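You operate a simulated robot arm through the tools that you are given. There is no shell and no other tool.

Carry out the task below with a simulated robot arm. There is one attempt and no reset: what you move stays moved.

Task
Move meter station two's tap plug to HIGH and set its current to 200 A.
Fine: control selector off while the plug moves, on again after.

Only the result counts: the job must be done as asked and must still hold three seconds after the hand-in. Knocking over, shifting, dropping, spilling or breaking anything else fails it.

Robot
A 6-joint arm with a two-finger parallel gripper, fixed in place. Base frame: the origin is at the foot of the arm, x ahead of it, y to its left, z up; the work surface is at about z = 0.95. Readings come in m, degrees, newtons and seconds.
Its first joint turns from -166.0 to 166.0 degrees. Payload 3.91 kg.
Tool frame: the origin (TCP) lies between the finger pads and is the grasp point; the fingertips stand 0.03 m ahead of it; z points along the fingers, y is the line along which they close. The gripper opens to 0.11 m. The fingers are 0.02 m wide and 0.01 m thick; the gripper's body (0.048 by 0.112 m) begins 0.055 m behind the TCP.
Orientation is that of the tool frame in the base frame, as a unit quaternion [w, x, y, z]. With the fingers straight down and closing along the base's y, the tool's x points along the base's -x, its y along +y and its z along -z.

Tools
- The arm moves only by the tool servo_tool. Its argument "increments" is a list of rows, each a list of 7 numbers: the shift along the base's x, y, z in m, then the turn, a rotation vector about the base's x, y, z in degrees, then the closure, from 0 (fully open) to 1 (shut). In form: [[dx, dy, dz, wx, wy, wz, claw], ...]. A call has 1 to 20 rows; each row is the pose to reach, as a shift and turn from the pose commanded when the call began. A row lasts 0.2 s, in which the tool goes at most 0.05 m and 8.6 degrees; a call with a longer step from one row to the next is refused whole, and so is a gripper value outside its range. A pose out of reach is approached as far as the arm can. The call stops where the force on the tool passes 40 N (or 10 N more than at its start, if that is more) or the arm is blocked; 0.2 s more then pass. Each finger travels about 0.108 m/s and halts on what it meets, pressing with about 22 N; the grip force reading is that of the motor and also rises with nothing between the fingers. The clock runs only during rows and for 0.2 s after the last one: add rows that repeat a pose to give the fingers time. The reply holds the time, the measured pose of the TCP, the force on the tool along the base axes, the opening and the grip force, in the units named above and with some noise, with the torque about the TCP (base axes, N m) and any sound that the robot's microphone picked up.
- Cameras (640 x 400 px; columns grow to the right, rows downward): "scene" is fixed at [0.049, 0.6502, 1.5872]; the picture's right is [-0.72, -0.69, 0.00], its down [-0.17, 0.18, -0.97] and it looks along [0.67, -0.70, -0.25] (base axes); focal length 324 px, centre (320, 200). "wrist" rides on the gripper at [0.072, 0.017, -0.103] in the tool frame; the picture's right is [-0.23, 0.97, 0.00], its down [-0.76, -0.18, -0.62] and it looks along [-0.61, -0.14, 0.78] (tool axes); focal length 222 px, centre (320, 200).
- snapshot(camera): a new picture of that camera. No time passes.
- measure_at(camera, pixels): there is no depth. For up to 12 entries [column, row, z] of the newest picture of that camera ("zoom" is the newest enlarged one), the place [x, y] in the base frame at which the ray of that pixel passes the height z, good to about 0.003 m. No time passes.
- zoom(camera, box): a new picture of the part [left, top, right, bottom] of that camera's present view, enlarged. No time passes.
- hand_in(): hands the job in; it is judged then, once.

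Unless the task says otherwise, let go and move clear before handing in.

The tools are called after "Call:" by a JSON object that holds its "op" and its "data". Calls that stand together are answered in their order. servo_tool: Moves the arm, as the interface text tells. Its arguments: {"type":"object","properties":{"increments":{"type":"array","items":{"type":"array","items":{"type":"number"}}}},"required":["increments"]} The other tools are called the same way: snapshot (camera) takes a picture; measure_at (camera, pixels) gives the place at which the rays of pixels pass given heights; zoom (camera, box) takes an enlarged picture of a part of a camera's view; hand_in () hands the job in.

At the start:

```text
time: 0.0
eef_pos: [0.5168, -0.29, 1.2997]
tool_rot: [-0.001, 0.0, 1.0, -0.001]
force: [0.5, 0.1, -0.1]
wrist_torque: [-0.01, 0.03, -0.03]
grip_width: 0.11
grasp_force: 0.1
```

scene: 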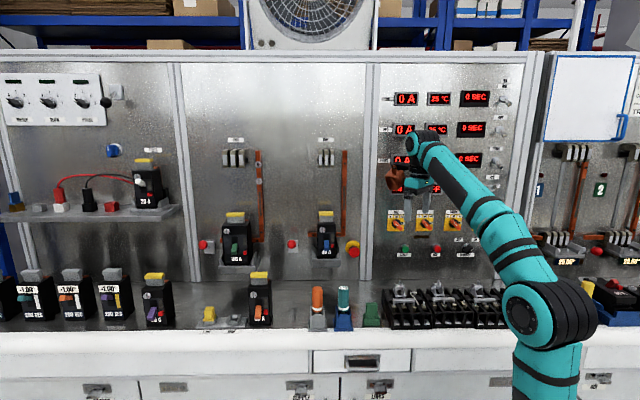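
wrist: 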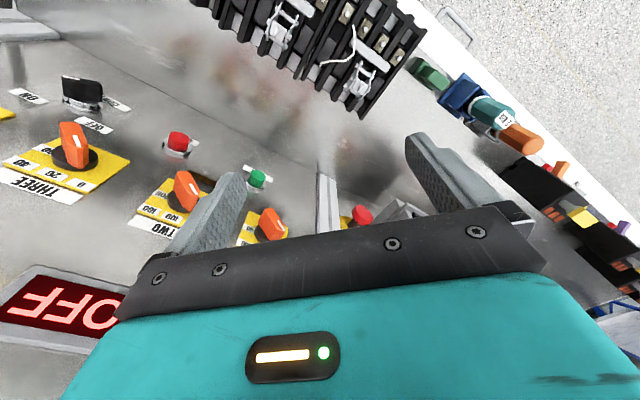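

The scene shows a panel with meters at the right (rows 100-190, columns 390-510), knobs with yellow plates around (395-455, 222), and other apparatus. I'll zoom in on several parts to find "meter station two", its tap plug and the control selector.

Call:
{"op": "zoom", "data": {"camera": "scene", "box": [370, 70, 530, 170]}}

Call:
{"op": "zoom", "data": {"camera": "scene", "box": [370, 170, 530, 270]}}

Call:
{"op": "zoom", "data": {"camera": "scene", "box": [290, 260, 530, 340]}}

Call:
{"op": "zoom", "data": {"camera": "scene", "box": [0, 60, 180, 170]}}

Call:
{"op": "zoom", "data": {"camera": "wrist", "box": [0, 60, 320, 260]}}

```text
4.00 times, centred on (450, 120) of scene
```

zoom: 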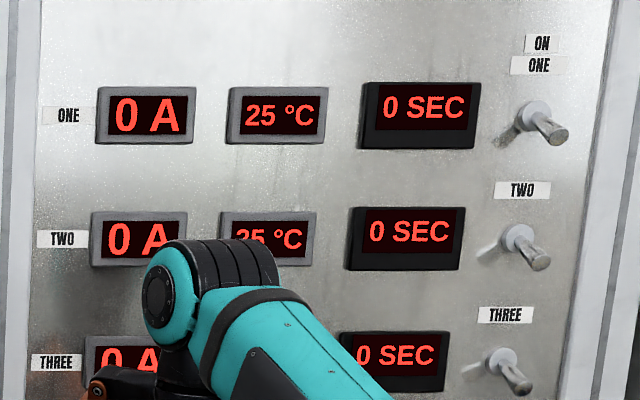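

```text
4.00 times, centred on (450, 220) of scene
```

zoom: 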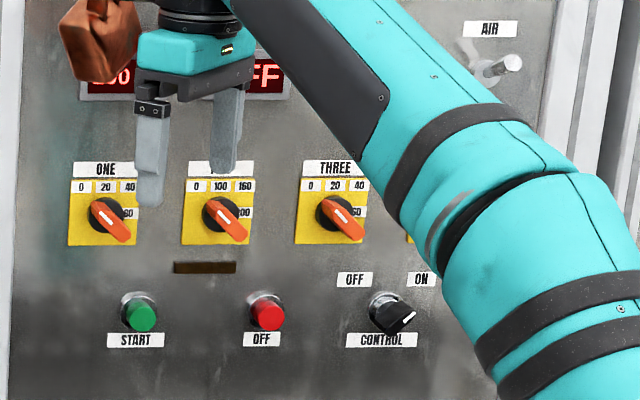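

```text
2.67 times, centred on (410, 300) of scene
```

zoom: 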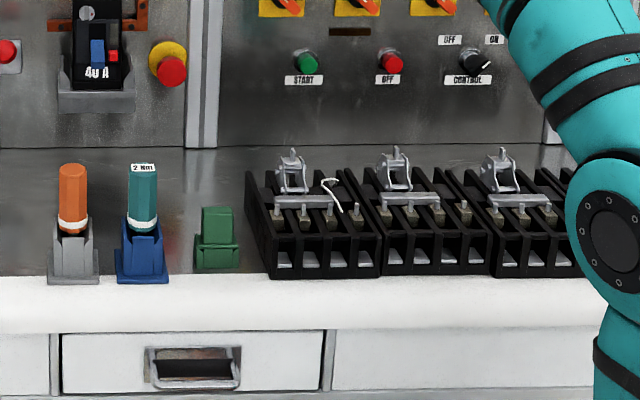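

```text
3.56 times, centred on (90, 115) of scene
```

zoom: 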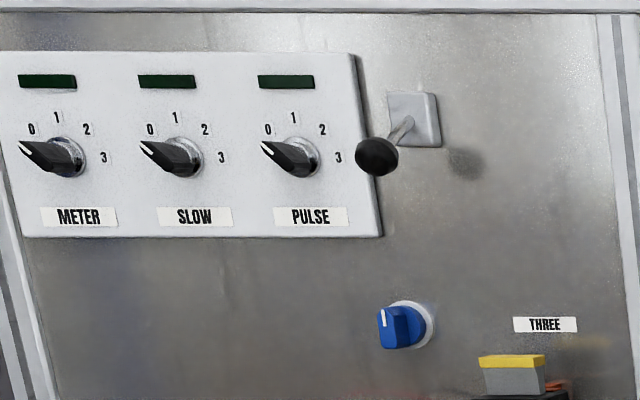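

```text
2.00 times, centred on (160, 160) of wrist
```

zoom: 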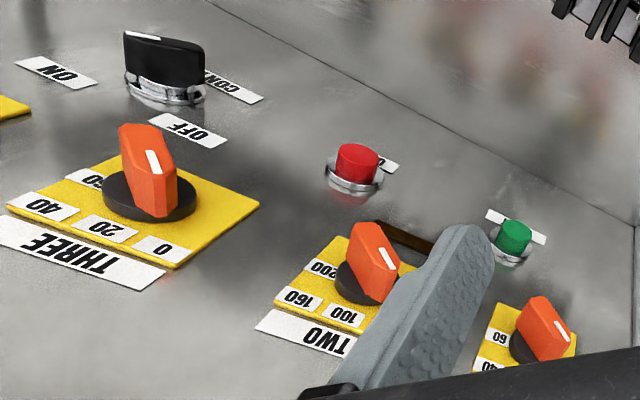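

I can see the CONTROL selector (black, currently pointing at ON, zoom at (395,312)) and the dials ONE/TWO/THREE; TWO carries 0/100/160/200. The plug is still unidentified, so I zoom on the black blocks and the other stations.

Call:
{"op": "zoom", "data": {"camera": "scene", "box": [375, 270, 515, 340]}}

Call:
{"op": "zoom", "data": {"camera": "wrist", "box": [190, 0, 450, 130]}}

Call:
{"op": "zoom", "data": {"camera": "scene", "box": [520, 130, 640, 300]}}

Call:
{"op": "zoom", "data": {"camera": "scene", "box": [180, 120, 380, 280]}}

Call:
{"op": "zoom", "data": {"camera": "scene", "box": [0, 130, 200, 250]}}

Call:
{"op": "zoom", "data": {"camera": "scene", "box": [0, 240, 200, 340]}}

Call:
{"op": "zoom", "data": {"camera": "scene", "box": [180, 250, 400, 350]}}

```text
4.57 times, centred on (445, 305) of scene
```

zoom: 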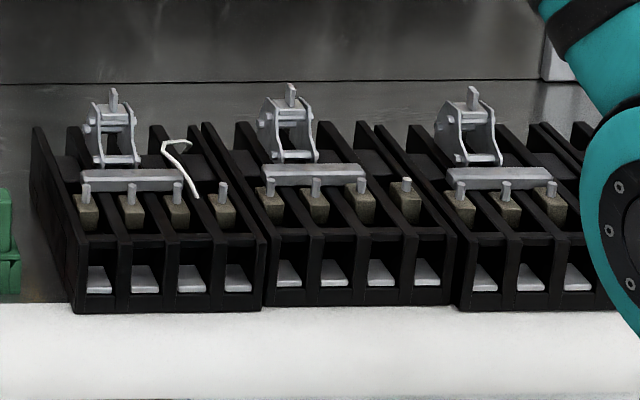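

```text
2.46 times, centred on (320, 65) of wrist
```

zoom: 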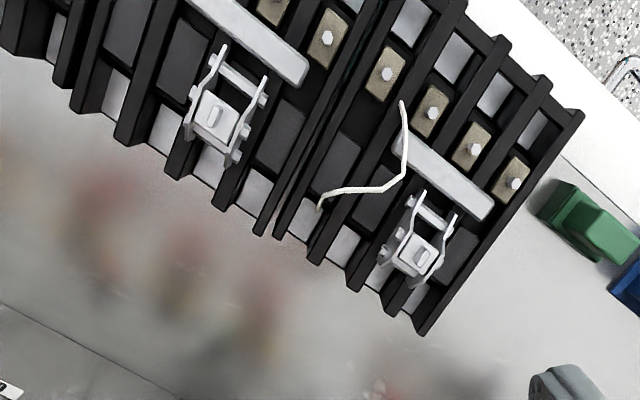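

```text
2.35 times, centred on (580, 215) of scene
```

zoom: 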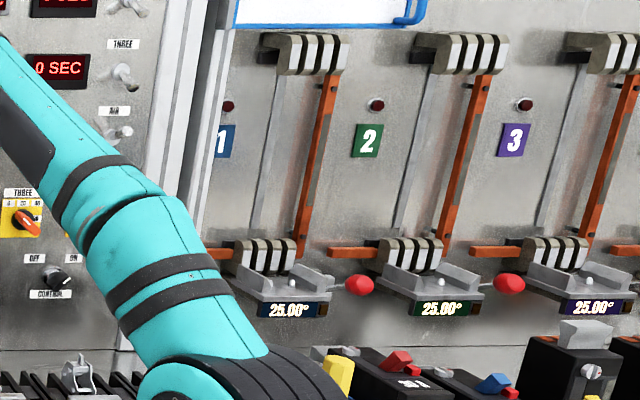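

```text
2.50 times, centred on (280, 200) of scene
```

zoom: 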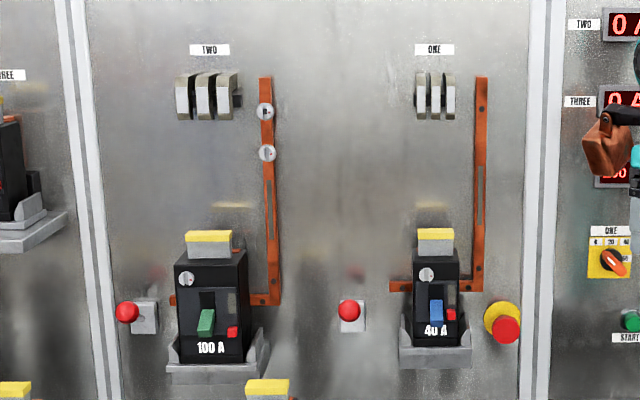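

```text
3.20 times, centred on (100, 190) of scene
```

zoom: 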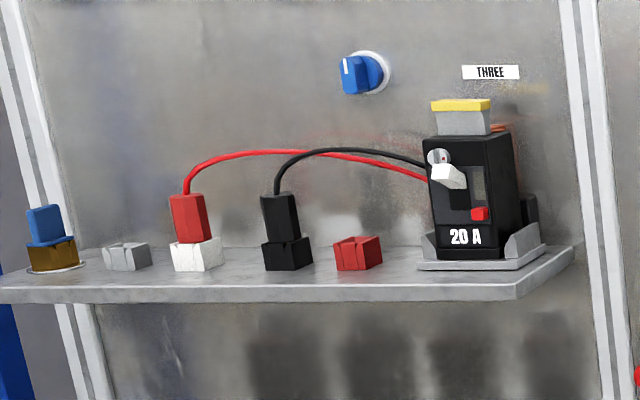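

```text
3.20 times, centred on (100, 290) of scene
```

zoom: 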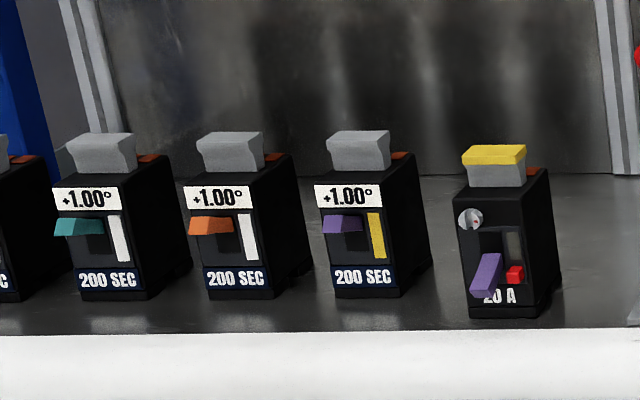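

```text
2.91 times, centred on (290, 300) of scene
```

zoom: 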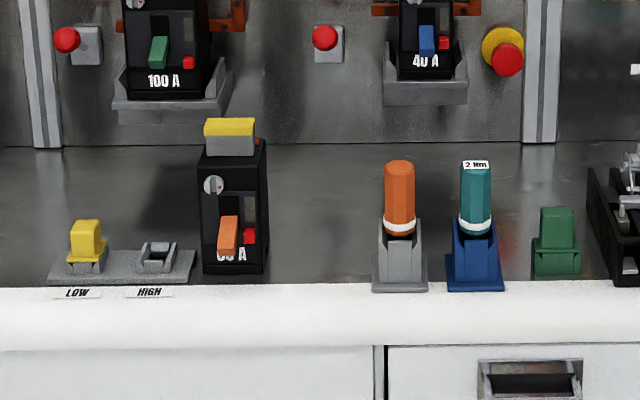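

The zoom shows a yellow plug in a socket marked LOW beside an empty socket marked HIGH (scene about (209,315) and (235,318)). The control selector is at ON. I'll take fresh pictures and measure the geometry before moving.

Call:
{"op": "snapshot", "data": {"camera": "scene"}}

Call:
{"op": "zoom", "data": {"camera": "scene", "box": [190, 290, 270, 340]}}

Call:
{"op": "measure_at", "data": {"camera": "scene", "pixels": [[395, 288, 0.95], [220, 284, 0.95], [30, 284, 0.95], [209, 320, 0.96], [235, 320, 0.96], [320, 328, 0.95], [100, 328, 0.95], [209, 329, 0.95], [231, 329, 0.95]]}}

```text
taken
```

scene: 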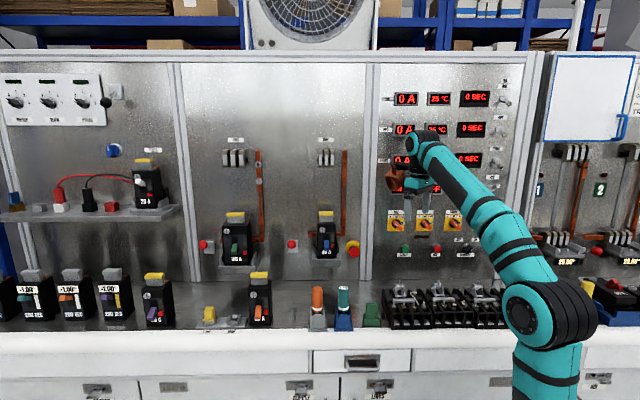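

```text
8.00 times, centred on (230, 315) of scene
```

zoom: 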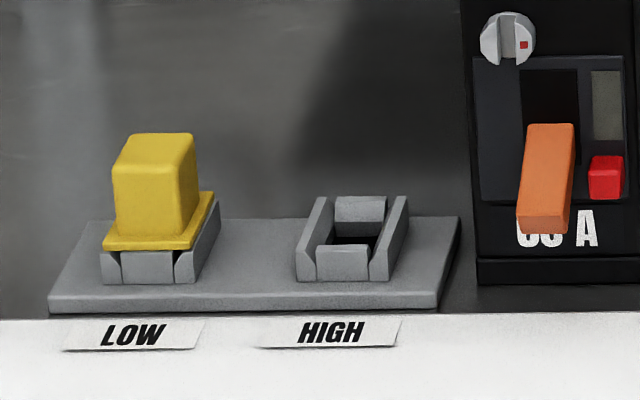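

```text
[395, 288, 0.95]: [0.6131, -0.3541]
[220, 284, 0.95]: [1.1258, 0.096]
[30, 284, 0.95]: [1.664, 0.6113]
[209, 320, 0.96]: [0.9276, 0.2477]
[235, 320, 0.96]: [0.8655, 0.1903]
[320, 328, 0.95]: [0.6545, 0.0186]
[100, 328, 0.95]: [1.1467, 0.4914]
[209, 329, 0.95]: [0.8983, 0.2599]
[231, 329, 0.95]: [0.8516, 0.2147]
```

The yellow plug sits at about (0.93, 0.25), and the HIGH socket is at about (0.87, 0.19). Before assuming it belongs to station two, I check the regions hidden by or near the arm.

Call:
{"op": "zoom", "data": {"camera": "scene", "box": [560, 230, 640, 310]}}

Call:
{"op": "zoom", "data": {"camera": "scene", "box": [340, 280, 400, 340]}}

Call:
{"op": "zoom", "data": {"camera": "scene", "box": [440, 200, 520, 260]}}

Call:
{"op": "zoom", "data": {"camera": "wrist", "box": [440, 60, 640, 300]}}

Call:
{"op": "zoom", "data": {"camera": "scene", "box": [0, 170, 60, 230]}}

```text
5.00 times, centred on (600, 270) of scene
```

zoom: 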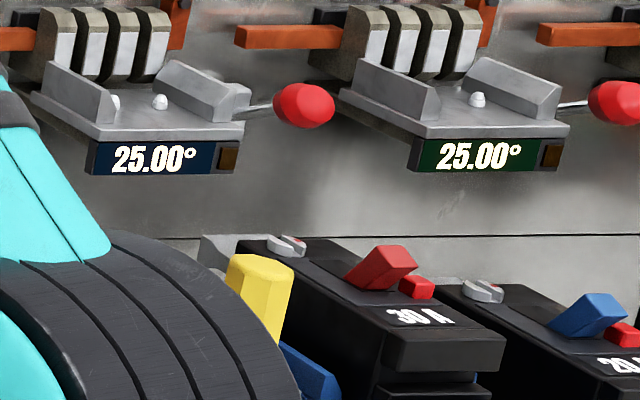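

```text
6.67 times, centred on (370, 310) of scene
```

zoom: 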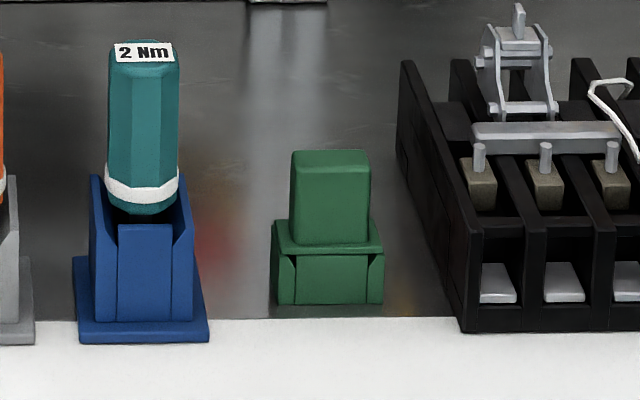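

```text
6.67 times, centred on (480, 230) of scene
```

zoom: 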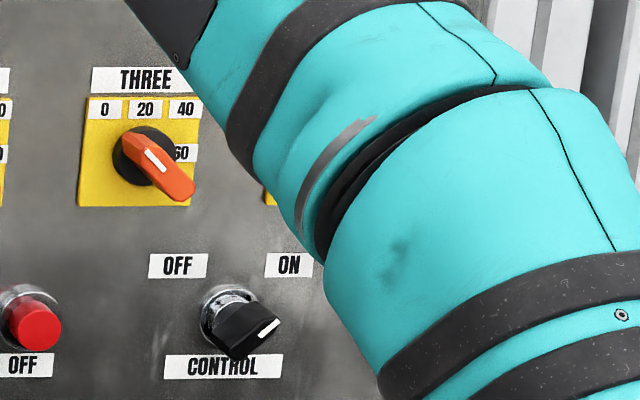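

```text
1.67 times, centred on (540, 180) of wrist
```

zoom: 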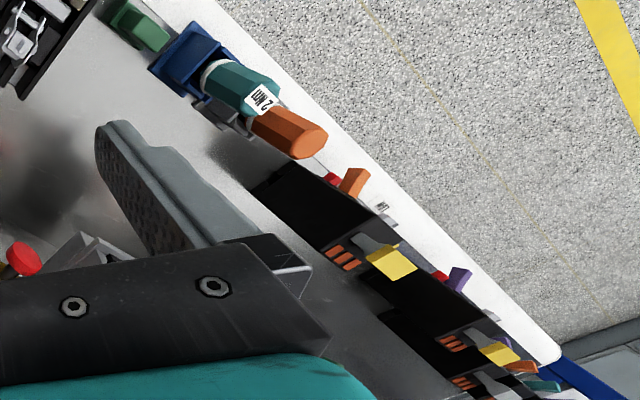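

```text
6.67 times, centred on (30, 200) of scene
```

zoom: 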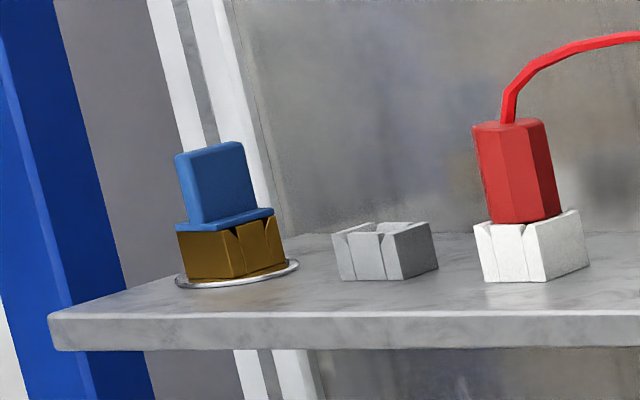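

The only LOW/HIGH plug so far is the yellow one, but part of the bench and a fourth dial are behind the arm (scene (455–520, 200–260)). I'll back off from the panel (normal about [0.69,-0.72]) and yaw the tool to face it for a survey.

Call:
{"op": "servo_tool", "data": {"increments": [[-0.017, 0.018, 0.0, 0, 0, -5.75, 0], [-0.034, 0.036, 0.0, 0, 0, -11.5, 0], [-0.051, 0.054, 0.0, 0, 0, -17.25, 0], [-0.068, 0.072, 0.0, 0, 0, -23, 0], [-0.085, 0.09, 0.0, 0, 0, -28.75, 0], [-0.102, 0.108, 0.0, 0, 0, -34.5, 0], [-0.119, 0.126, 0.0, 0, 0, -40.25, 0], [-0.136, 0.144, 0.0, 0, 0, -46, 0]]}}

Call:
{"op": "snapshot", "data": {"camera": "wrist"}}

Call:
{"op": "snapshot", "data": {"camera": "scene"}}

```text
time: 1.8
eef_pos: [0.3834, -0.1455, 1.2942]
tool_rot: [0.002, 0.392, 0.92, -0.001]
force: [0.6, 0.7, 0.5]
wrist_torque: [0.0, 0.03, 0.01]
grip_width: 0.1098
grasp_force: 0.1
out of reach, approached as far as the arm can: row 8
```

```text
taken
```

wrist: 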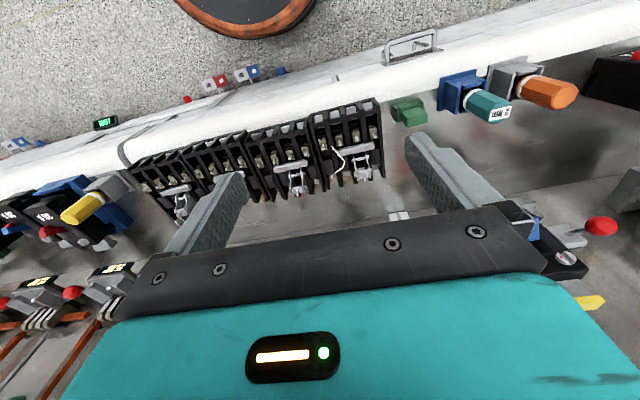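

```text
taken
```

scene: 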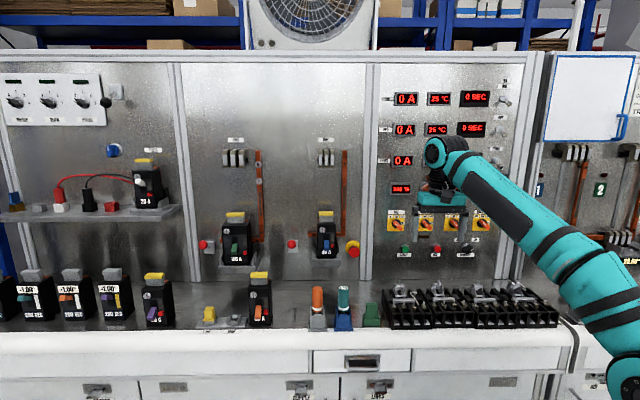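

Now the fourth dial and fourth black block are visible in the scene. I'll zoom in on the meter panel and the right bench in both views.

Call:
{"op": "zoom", "data": {"camera": "scene", "box": [375, 170, 535, 270]}}

Call:
{"op": "zoom", "data": {"camera": "scene", "box": [375, 120, 455, 200]}}

Call:
{"op": "zoom", "data": {"camera": "wrist", "box": [0, 60, 200, 260]}}

Call:
{"op": "zoom", "data": {"camera": "scene", "box": [440, 270, 580, 340]}}

Call:
{"op": "zoom", "data": {"camera": "wrist", "box": [120, 50, 400, 230]}}

```text
4.00 times, centred on (455, 220) of scene
```

zoom: 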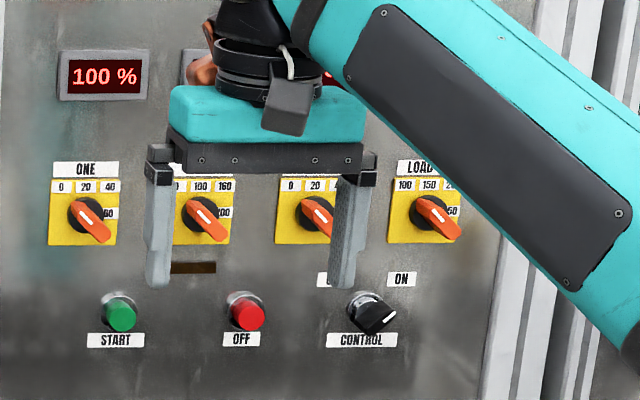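

```text
5.00 times, centred on (415, 160) of scene
```

zoom: 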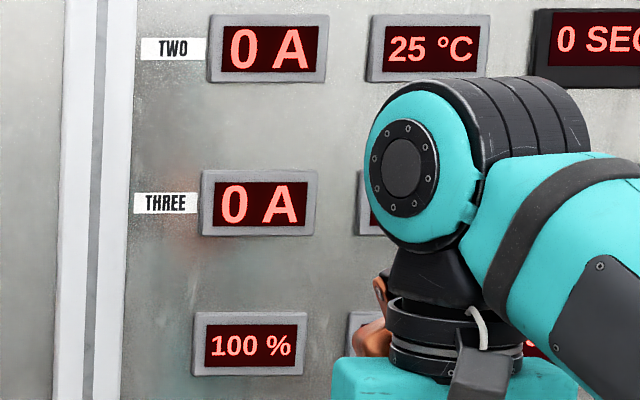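

```text
2.00 times, centred on (100, 160) of wrist
```

zoom: 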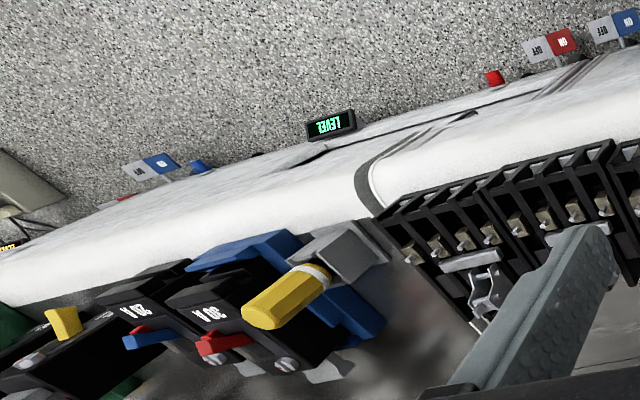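

```text
4.57 times, centred on (510, 305) of scene
```

zoom: 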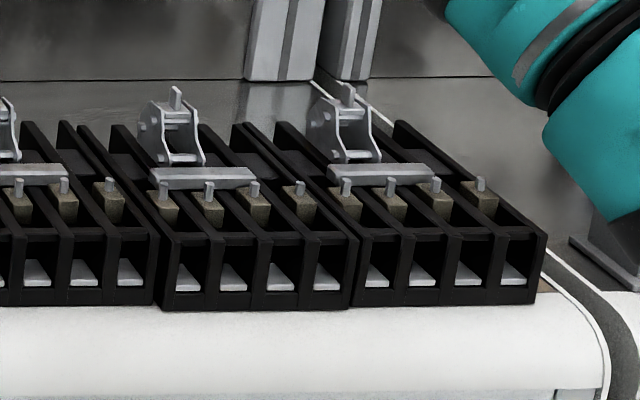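

```text
2.22 times, centred on (260, 140) of wrist
```

zoom: 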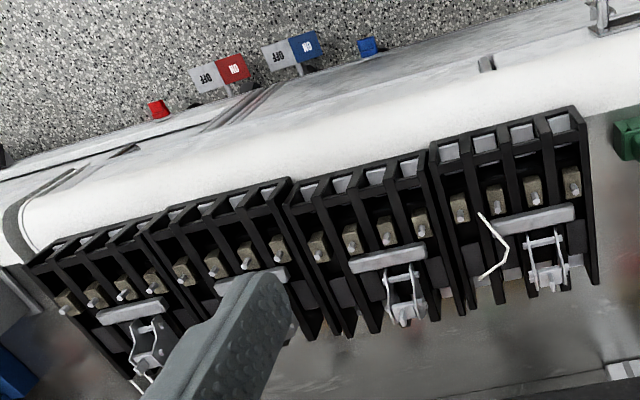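

The meter panel has dials ONE (0/20/40/60), TWO (0/100/160/200), THREE and LOAD, and the arm covers little else. I'll zoom the right edge (papers at (630,80)) and the left area for any second LOW/HIGH plug or instructions.

Call:
{"op": "zoom", "data": {"camera": "scene", "box": [530, 40, 640, 140]}}

Call:
{"op": "zoom", "data": {"camera": "scene", "box": [0, 250, 100, 330]}}

Call:
{"op": "zoom", "data": {"camera": "wrist", "box": [0, 200, 130, 400]}}

Call:
{"op": "zoom", "data": {"camera": "scene", "box": [60, 340, 640, 400]}}

```text
4.00 times, centred on (585, 90) of scene
```

zoom: 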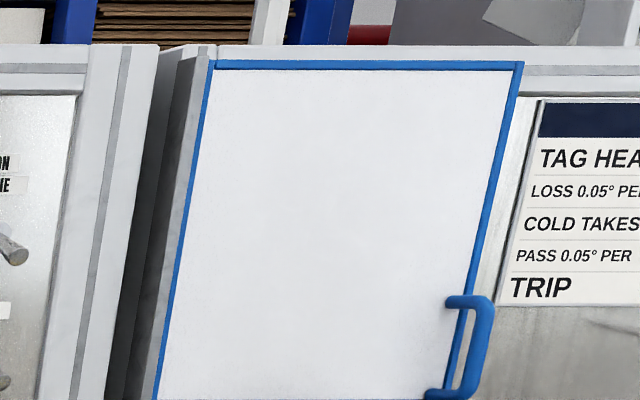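

```text
5.00 times, centred on (50, 290) of scene
```

zoom: 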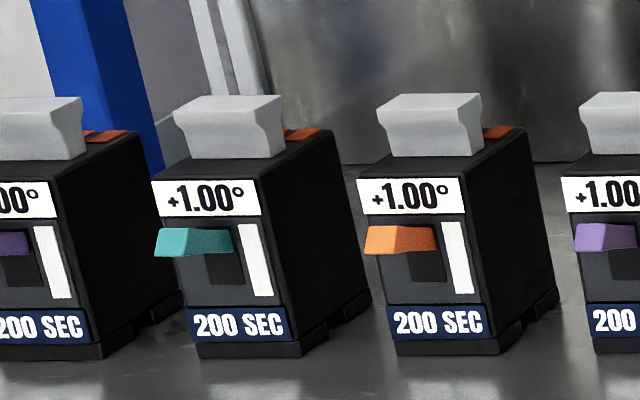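

```text
2.00 times, centred on (65, 300) of wrist
```

zoom: 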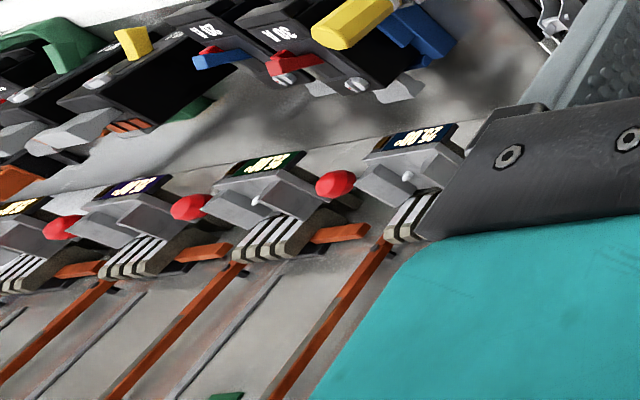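

```text
1.10 times, centred on (350, 370) of scene
```

zoom: 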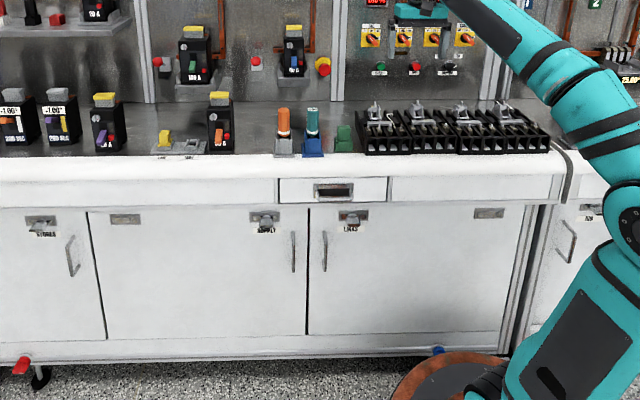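

This is a breaker test bench, and the only LOW/HIGH plug is the yellow one, in front of station TWO. Before I approach the CONTROL knob I need to know how high the clip levers on the black blocks stand, because they lie below it. I'll triangulate clip 1's tip (scene about (400,281), wrist about (363,178)).

Call:
{"op": "zoom", "data": {"camera": "wrist", "box": [280, 130, 400, 205]}}

Call:
{"op": "zoom", "data": {"camera": "scene", "box": [380, 270, 540, 330]}}

Call:
{"op": "measure_at", "data": {"camera": "scene", "pixels": [[399.7, 281.4, 1.0], [399.7, 281.4, 1.03], [399.7, 281.4, 1.06], [438.7, 279.8, 1.03], [438.7, 279.8, 1.06], [410, 329, 0.95]]}}

Call:
{"op": "measure_at", "data": {"camera": "wrist", "pixels": [[363, 178, 1.0], [363, 178, 1.03], [363, 178, 1.06]]}}

```text
5.33 times, centred on (340, 168) of wrist
```

zoom: 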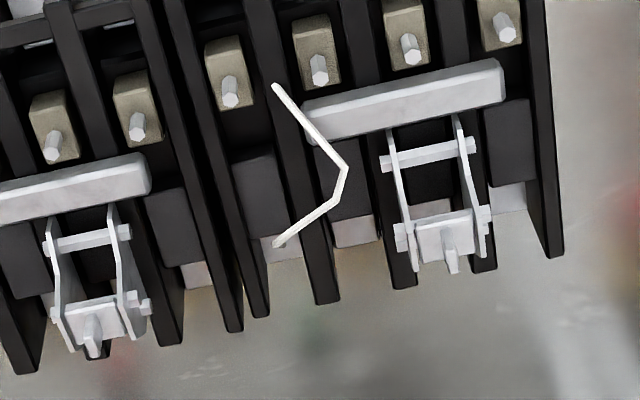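

```text
4.00 times, centred on (460, 300) of scene
```

zoom: 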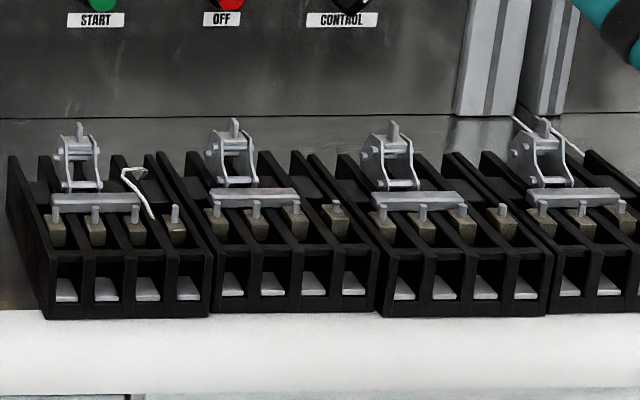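

```text
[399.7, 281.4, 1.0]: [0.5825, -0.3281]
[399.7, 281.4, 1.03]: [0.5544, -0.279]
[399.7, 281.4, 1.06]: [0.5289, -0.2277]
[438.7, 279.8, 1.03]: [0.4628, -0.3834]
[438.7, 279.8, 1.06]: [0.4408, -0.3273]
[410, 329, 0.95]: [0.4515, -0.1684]
```

```text
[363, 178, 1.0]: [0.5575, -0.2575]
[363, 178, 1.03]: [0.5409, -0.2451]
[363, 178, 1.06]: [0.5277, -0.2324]
```

The two views agree at z ≈ 1.06 for the clip tips (n ≈ 0.53 along the panel normal). A level approach to CONTROL (z ≈ 1.10) would therefore be tight, so I'll come in tilted from above with the camera on the upper side. First I shift in front of the meter panel and test a yaw of +90° in free air.

Call:
{"op": "servo_tool", "data": {"increments": [[-0.003, -0.019, -0.002, 0, 0, 8.2, 0], [-0.006, -0.039, -0.005, 0, 0, 16.4, 0], [-0.01, -0.058, -0.008, 0, 0, 24.6, 0], [-0.013, -0.078, -0.011, 0, 0, 32.8, 0], [-0.016, -0.097, -0.014, 0, 0, 41, 0], [-0.02, -0.117, -0.017, 0, 0, 49.2, 0], [-0.023, -0.136, -0.02, 0, 0, 57.4, 0], [-0.026, -0.156, -0.022, 0, 0, 65.6, 0], [-0.029, -0.175, -0.025, 0, 0, 73.8, 0], [-0.033, -0.195, -0.028, 0, 0, 82, 0], [-0.036, -0.214, -0.03, 0, 0, 90, 0]]}}

Call:
{"op": "snapshot", "data": {"camera": "wrist"}}

Call:
{"op": "snapshot", "data": {"camera": "scene"}}

```text
time: 4.2
eef_pos: [0.3457, -0.3599, 1.2643]
tool_rot: [0.0, -0.377, 0.926, -0.001]
force: [0.4, 0.4, 0.4]
wrist_torque: [-0.01, 0.05, -0.01]
grip_width: 0.1099
grasp_force: 0.1
```

```text
taken
```

wrist: 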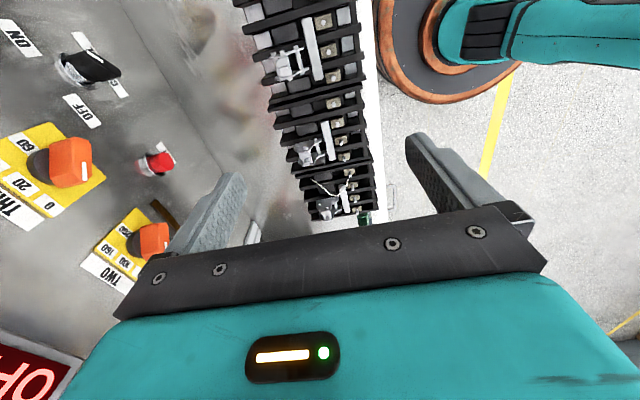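

```text
taken
```

scene: 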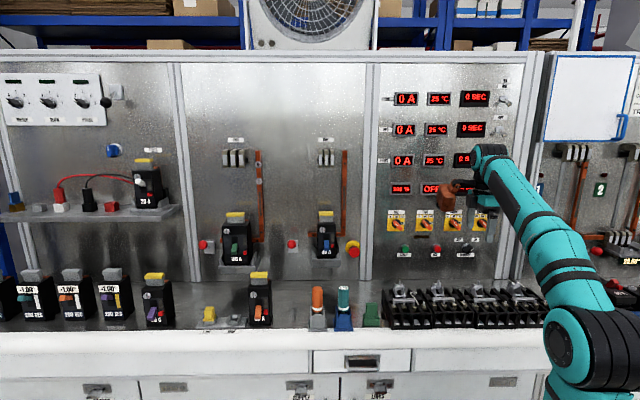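

The yaw worked cleanly (tool now at (0.346,-0.360,1.264)). I turn another +90° so that the camera side faces the panel, ready to pitch the fingers forward.

Call:
{"op": "servo_tool", "data": {"increments": [[0, 0, 0, 0, 0, 8.2, 0], [0, 0, 0, 0, 0, 16.4, 0], [0, 0, 0, 0, 0, 24.6, 0], [0, 0, 0, 0, 0, 32.8, 0], [0, 0, 0, 0, 0, 41, 0], [0, 0, 0, 0, 0, 49.2, 0], [0, 0, 0, 0, 0, 57.4, 0], [0, 0, 0, 0, 0, 65.6, 0], [0, 0, 0, 0, 0, 73.8, 0], [0, 0, 0, 0, 0, 82, 0], [0, 0, 0, 0, 0, 90, 0]]}}

Call:
{"op": "snapshot", "data": {"camera": "scene"}}

```text
time: 5.9
eef_pos: [0.3463, -0.3618, 1.2641]
tool_rot: [0.001, 0.776, -0.631, 0.003]
force: [28.7, -3.2, -40.8]
wrist_torque: [-2.25, 3.19, -1.87]
grip_width: 0.1098
grasp_force: 0.0
stopped in row 8: the force on the tool passed its limit at 198 N (the readings are from after the stop); the commanded pose is now the measured one
```

```text
taken
```

scene: 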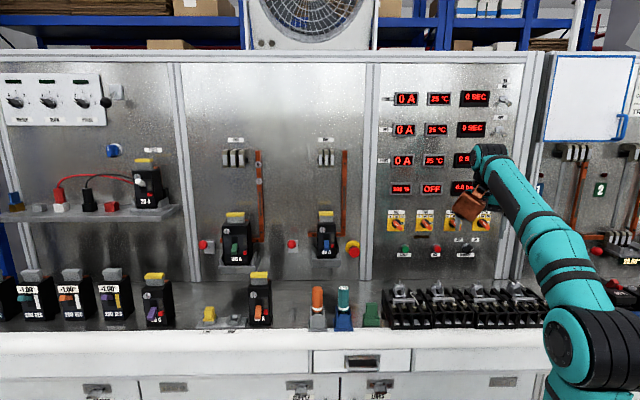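

The turn stopped at about 59° with a 198 N contact. Something on the wrist (the brown block at scene (468,205)) touched something. I'll look before moving again.

Call:
{"op": "zoom", "data": {"camera": "scene", "box": [430, 130, 550, 250]}}

Call:
{"op": "snapshot", "data": {"camera": "wrist"}}

```text
3.33 times, centred on (490, 190) of scene
```

zoom: 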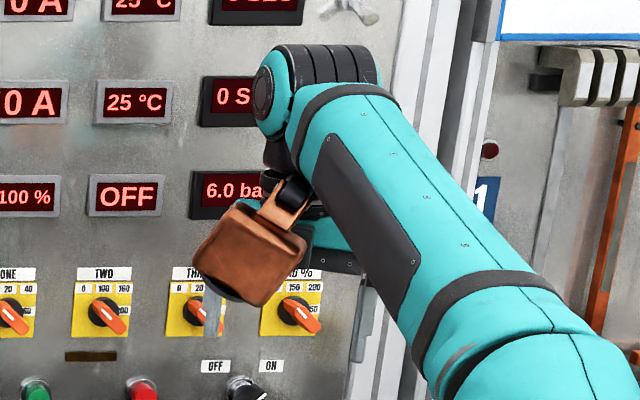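

```text
taken
```

wrist: 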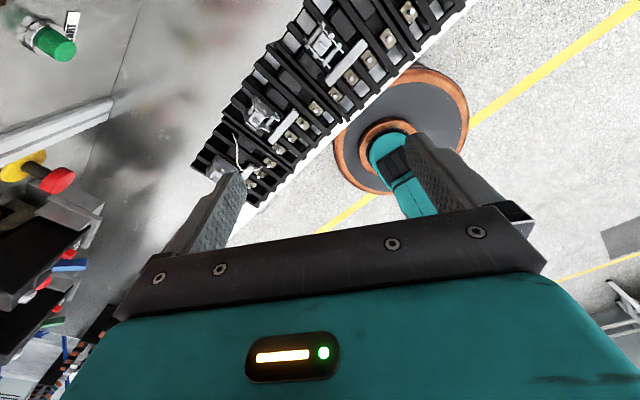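

The zoom shows a brown block on the tool's -x side; it met the robot's own forearm, so nothing on the bench was touched. I back the yaw out by 59°, so the camera is to the right and the block to the left, and I'll use that orientation for the CONTROL knob.

Call:
{"op": "servo_tool", "data": {"increments": [[0, 0, 0, 0, 0, -8.4, 0], [0, 0, 0, 0, 0, -16.8, 0], [0, 0, 0, 0, 0, -25.2, 0], [0, 0, 0, 0, 0, -33.6, 0], [0, 0, 0, 0, 0, -42, 0], [0, 0, 0, 0, 0, -50.4, 0], [0, 0, 0, 0, 0, -58.0, 0]]}}

Call:
{"op": "zoom", "data": {"camera": "scene", "box": [375, 170, 535, 270]}}

Call:
{"op": "zoom", "data": {"camera": "wrist", "box": [0, 0, 240, 300]}}

```text
time: 7.5
eef_pos: [0.3465, -0.3608, 1.2658]
tool_rot: [0.0, -0.371, 0.929, -0.003]
force: [0.8, -0.1, -0.4]
wrist_torque: [0.03, -0.03, 0.01]
grip_width: 0.11
grasp_force: 0.1
```

```text
4.00 times, centred on (455, 220) of scene
```

zoom: 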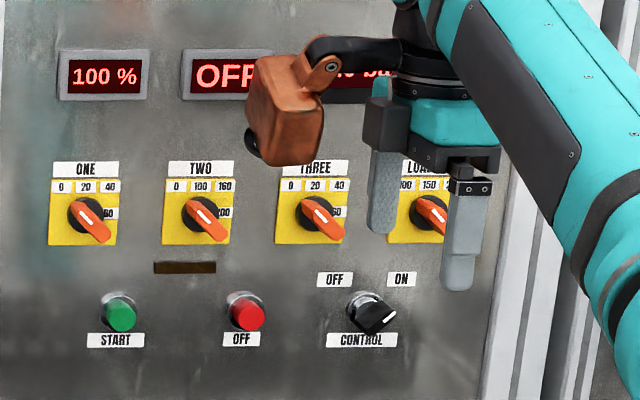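

```text
1.33 times, centred on (120, 150) of wrist
```

zoom: 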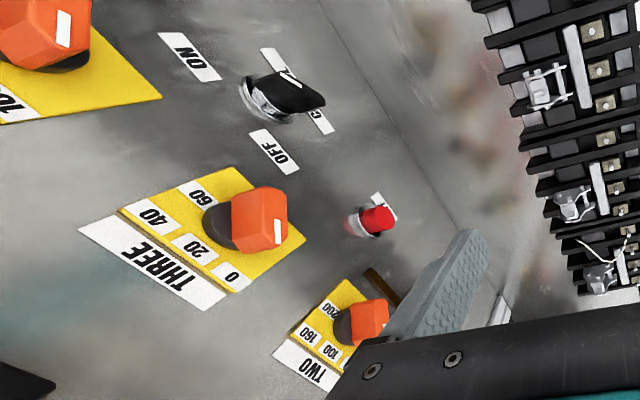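

Contact is released (force about 0) and the tool is at (0.3465,-0.3608,1.2658) with camera side right. I'll triangulate the CONTROL knob, dial TWO and their surroundings from both views.

Call:
{"op": "snapshot", "data": {"camera": "wrist"}}

Call:
{"op": "zoom", "data": {"camera": "wrist", "box": [50, 20, 130, 120]}}

Call:
{"op": "zoom", "data": {"camera": "scene", "box": [450, 230, 490, 260]}}

Call:
{"op": "zoom", "data": {"camera": "scene", "box": [405, 205, 445, 235]}}

```text
taken
```

wrist: 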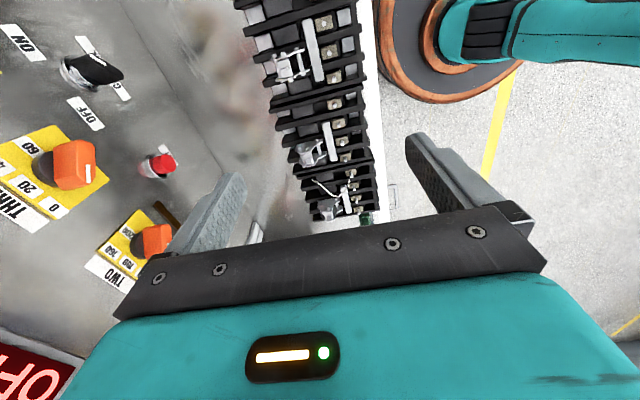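

```text
4.00 times, centred on (90, 70) of wrist
```

zoom: 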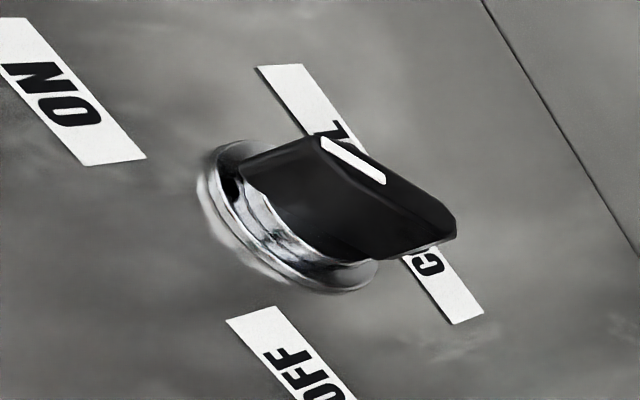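

```text
13.33 times, centred on (470, 245) of scene
```

zoom: 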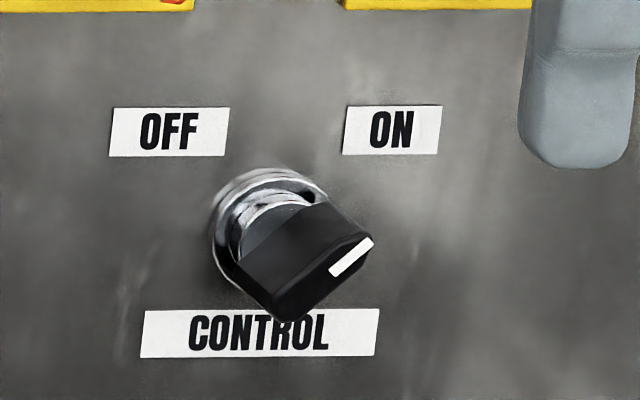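

```text
13.33 times, centred on (425, 220) of scene
```

zoom: 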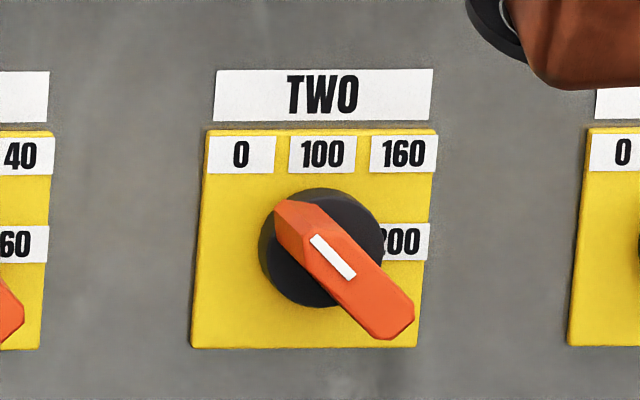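

CONTROL's bar points to ON (white mark at upper right), and dial TWO's mark is at its upper left, on 0. I'll triangulate the OFF/ON labels, the CONTROL ring and dial TWO's plate from both cameras to fix the panel plane.

Call:
{"op": "measure_at", "data": {"camera": "wrist", "pixels": [[85, 111, 1.11], [85, 111, 1.13], [85, 111, 1.15], [27.5, 42.5, 1.11], [27.5, 42.5, 1.13], [27.5, 42.5, 1.15], [81.25, 78.75, 1.08], [81.25, 78.75, 1.1], [81.25, 78.75, 1.12]]}}

Call:
{"op": "measure_at", "data": {"camera": "scene", "pixels": [[458.75, 239.9, 1.11], [458.75, 239.9, 1.13], [458.75, 239.9, 1.15], [475.4, 239.75, 1.11], [475.4, 239.75, 1.13], [475.4, 239.75, 1.15], [465.9, 247.25, 1.08], [465.9, 247.25, 1.1], [465.9, 247.25, 1.12]]}}

```text
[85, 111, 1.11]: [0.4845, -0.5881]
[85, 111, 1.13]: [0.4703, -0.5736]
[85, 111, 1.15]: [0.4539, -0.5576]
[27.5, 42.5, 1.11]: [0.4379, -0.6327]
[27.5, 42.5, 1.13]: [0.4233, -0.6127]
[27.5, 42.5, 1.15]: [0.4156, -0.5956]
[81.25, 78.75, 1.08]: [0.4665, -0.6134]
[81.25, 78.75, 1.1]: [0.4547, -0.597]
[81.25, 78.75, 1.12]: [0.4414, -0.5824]
```

```text
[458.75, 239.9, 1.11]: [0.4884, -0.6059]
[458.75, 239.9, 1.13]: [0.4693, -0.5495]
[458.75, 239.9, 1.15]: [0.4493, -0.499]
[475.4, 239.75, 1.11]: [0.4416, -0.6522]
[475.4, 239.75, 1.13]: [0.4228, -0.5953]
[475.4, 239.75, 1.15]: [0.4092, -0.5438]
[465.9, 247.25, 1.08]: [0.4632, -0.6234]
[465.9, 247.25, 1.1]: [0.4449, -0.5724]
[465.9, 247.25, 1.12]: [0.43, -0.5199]
```

Triangulating the labels puts the panel at n ≈ 0.75 m, with CONTROL's centre at about (0.455,-0.600), z ≈ 1.089. I'll turn it by pushing the end of its bar with closed fingertips, the tool tilted 30° down and the x axis horizontal. That clears the clips, the neighbouring dials and the brown block. Now I pitch up by 60° and shut the fingers.

Call:
{"op": "servo_tool", "data": {"increments": [[0, 0, 0, -5.415, -5.19, 0, 0.3], [0, 0, 0, -10.83, -10.38, 0, 0.6], [0, 0, 0, -16.245, -15.57, 0, 1], [0, 0, 0, -21.66, -20.76, 0, 1], [0, 0, 0, -27.07, -25.95, 0, 1], [0, 0, 0, -32.49, -31.14, 0, 1], [0, 0, 0, -37.9, -36.33, 0, 1], [0, 0, 0, -43.32, -41.52, 0, 1]]}}

Call:
{"op": "snapshot", "data": {"camera": "wrist"}}

Call:
{"op": "snapshot", "data": {"camera": "scene"}}

```text
time: 9.3
eef_pos: [0.3467, -0.3606, 1.2655]
tool_rot: [0.186, -0.322, 0.802, -0.467]
force: [-0.5, 0.1, 0.2]
wrist_torque: [0.01, -0.07, 0.01]
grip_width: 0.0
grasp_force: 21.9
```

```text
taken
```

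wrist: 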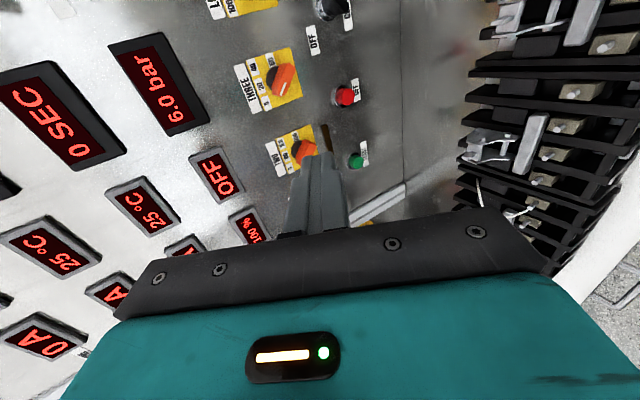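

```text
taken
```

scene: 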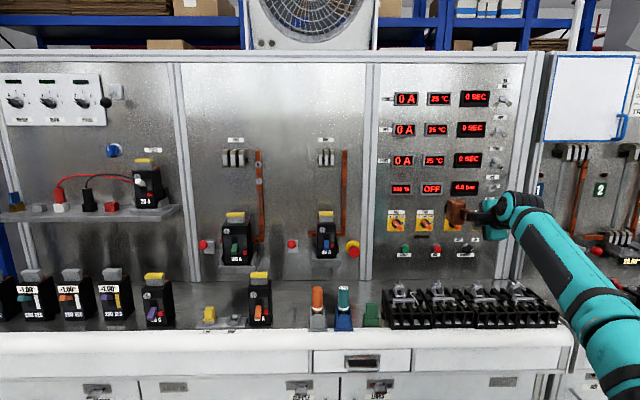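

The pitch matches the plan (tool axis (0.60,-0.63,-0.49), fingers shut). I move to a standoff right of and slightly above CONTROL, fingertips about 9 cm from the panel.

Call:
{"op": "servo_tool", "data": {"increments": [[0.0, -0.0236, -0.0183, 0, 0, 0, 1], [-0.001, -0.0471, -0.0366, 0, 0, 0, 1], [-0.0015, -0.0707, -0.0549, 0, 0, 0, 1], [-0.002, -0.0942, -0.0733, 0, 0, 0, 1], [-0.0022, -0.1178, -0.0916, 0, 0, 0, 1], [-0.0025, -0.1413, -0.1099, 0, 0, 0, 1], [-0.003, -0.1649, -0.1282, 0, 0, 0, 1], [-0.0033, -0.1884, -0.1465, 0, 0, 0, 1]]}}

Call:
{"op": "snapshot", "data": {"camera": "wrist"}}

Call:
{"op": "zoom", "data": {"camera": "scene", "box": [420, 190, 540, 290]}}

```text
time: 11.1
eef_pos: [0.3438, -0.55, 1.119]
tool_rot: [0.186, -0.323, 0.803, -0.466]
force: [-0.3, 0.4, 0.9]
wrist_torque: [-0.01, 0.02, 0.02]
grip_width: 0.0
grasp_force: 21.3
```

```text
taken
```

wrist: 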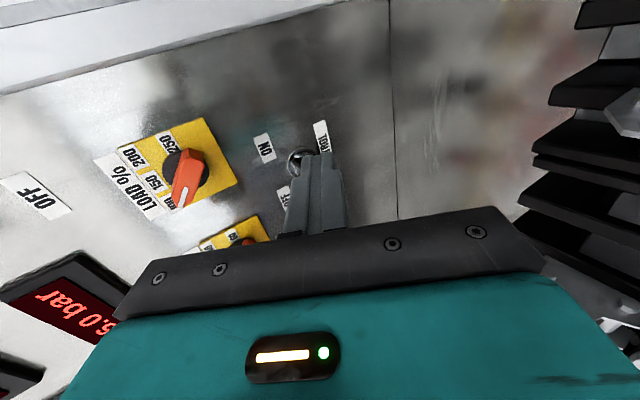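

```text
4.00 times, centred on (480, 240) of scene
```

zoom: 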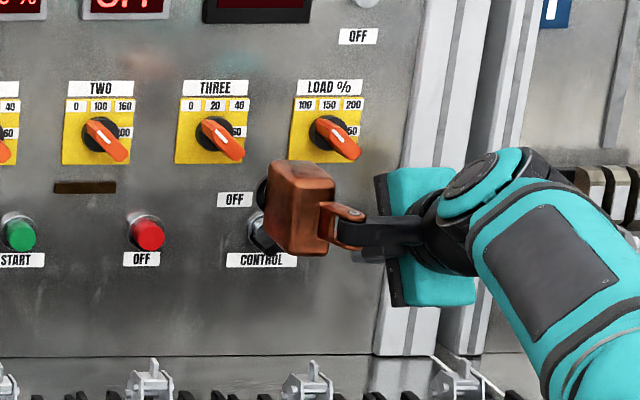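

The scene view of CONTROL is blocked by the brown block, but the wrist view shows the knob at (303,160) just beyond the fingertips. I'll zoom in to check alignment.

Call:
{"op": "zoom", "data": {"camera": "wrist", "box": [230, 100, 390, 240]}}

```text
2.86 times, centred on (310, 170) of wrist
```

zoom: 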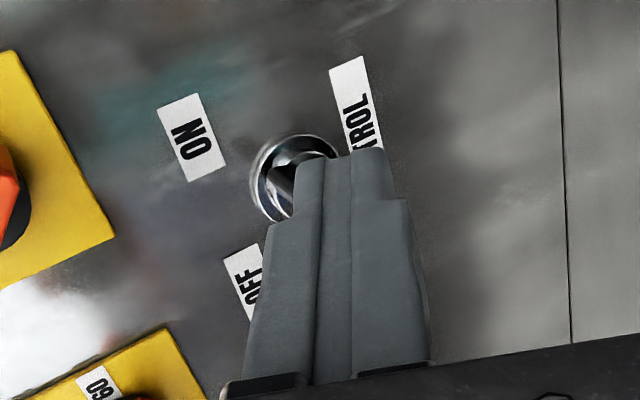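

The wrist projection agrees best with the panel at n ≈ 0.756 and CONTROL's centre at u ≈ 0.090, z ≈ 1.0865. Before I push in, I check how far the LOAD dial's handle sticks out, as it sits above the gripper body's path.

Call:
{"op": "zoom", "data": {"camera": "wrist", "box": [130, 110, 250, 220]}}

Call:
{"op": "zoom", "data": {"camera": "scene", "box": [465, 205, 505, 235]}}

```text
3.64 times, centred on (190, 165) of wrist
```

zoom: 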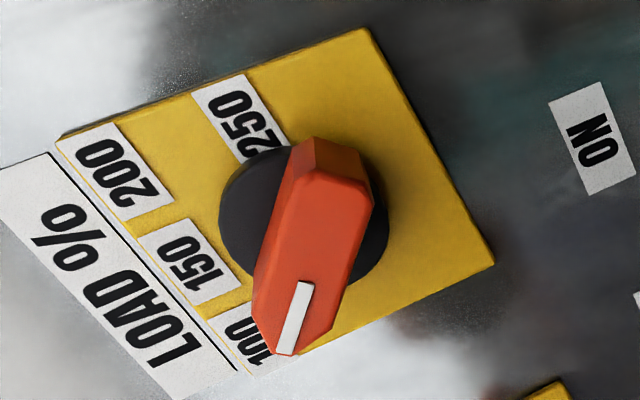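

```text
13.33 times, centred on (485, 220) of scene
```

zoom: 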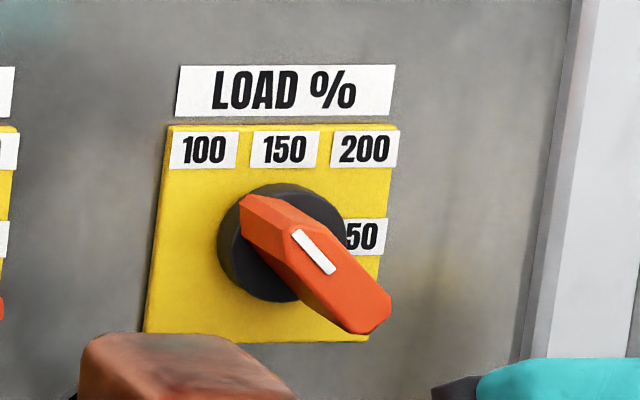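

I'll triangulate the white mark on LOAD's handle (wrist (183.1,197.4), scene (484.55,223.9)).

Call:
{"op": "measure_at", "data": {"camera": "wrist", "pixels": [[183.1, 197.4, 1.16], [183.1, 197.4, 1.18], [183.1, 197.4, 1.2], [183.1, 197.4, 1.22]]}}

Call:
{"op": "measure_at", "data": {"camera": "scene", "pixels": [[484.55, 223.9, 1.16], [484.55, 223.9, 1.18], [484.55, 223.9, 1.2], [484.55, 223.9, 1.22], [481.5, 219.5, 1.18], [481.5, 219.5, 1.2]]}}

```text
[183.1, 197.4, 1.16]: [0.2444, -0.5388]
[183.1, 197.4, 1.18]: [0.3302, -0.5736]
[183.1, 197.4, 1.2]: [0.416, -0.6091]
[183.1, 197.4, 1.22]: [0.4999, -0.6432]
```

```text
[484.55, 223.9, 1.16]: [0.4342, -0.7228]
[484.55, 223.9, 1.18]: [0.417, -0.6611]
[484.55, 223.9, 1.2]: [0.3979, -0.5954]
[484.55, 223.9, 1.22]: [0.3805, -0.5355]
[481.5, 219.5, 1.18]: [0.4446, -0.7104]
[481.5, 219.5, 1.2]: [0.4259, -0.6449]
```

LOAD's handle front comes out at n ≈ 0.715 (4 cm proud), and the CONTROL bar's front gives the same figure. With the fingertips at n ≈ 0.735 the gripper body stays about 2.6 cm clear of LOAD. I move straight in, to the right of the CONTROL bar.

Call:
{"op": "servo_tool", "data": {"increments": [[0.0114, -0.0147, -0.0006, 0, 0, 0, 1], [0.0228, -0.0293, -0.0012, 0, 0, 0, 1], [0.0343, -0.044, -0.0018, 0, 0, 0, 1], [0.0457, -0.0587, -0.0025, 0, 0, 0, 1]]}}

Call:
{"op": "zoom", "data": {"camera": "wrist", "box": [230, 80, 390, 220]}}

Call:
{"op": "zoom", "data": {"camera": "scene", "box": [430, 210, 510, 270]}}

```text
time: 12.1
eef_pos: [0.3888, -0.6065, 1.1165]
tool_rot: [0.186, -0.322, 0.803, -0.466]
force: [0.5, 0.1, 0.3]
wrist_torque: [0.02, 0.0, -0.03]
grip_width: 0.0002
grasp_force: 21.8
```

```text
2.86 times, centred on (310, 150) of wrist
```

zoom: 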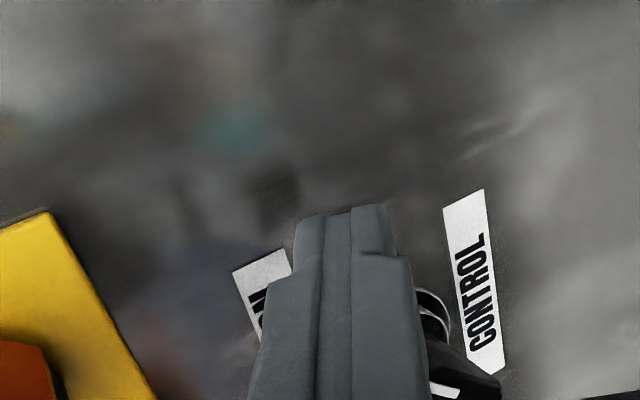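

```text
6.67 times, centred on (470, 240) of scene
```

zoom: 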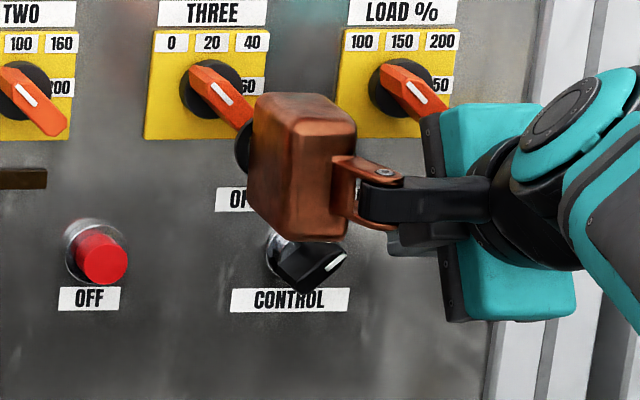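

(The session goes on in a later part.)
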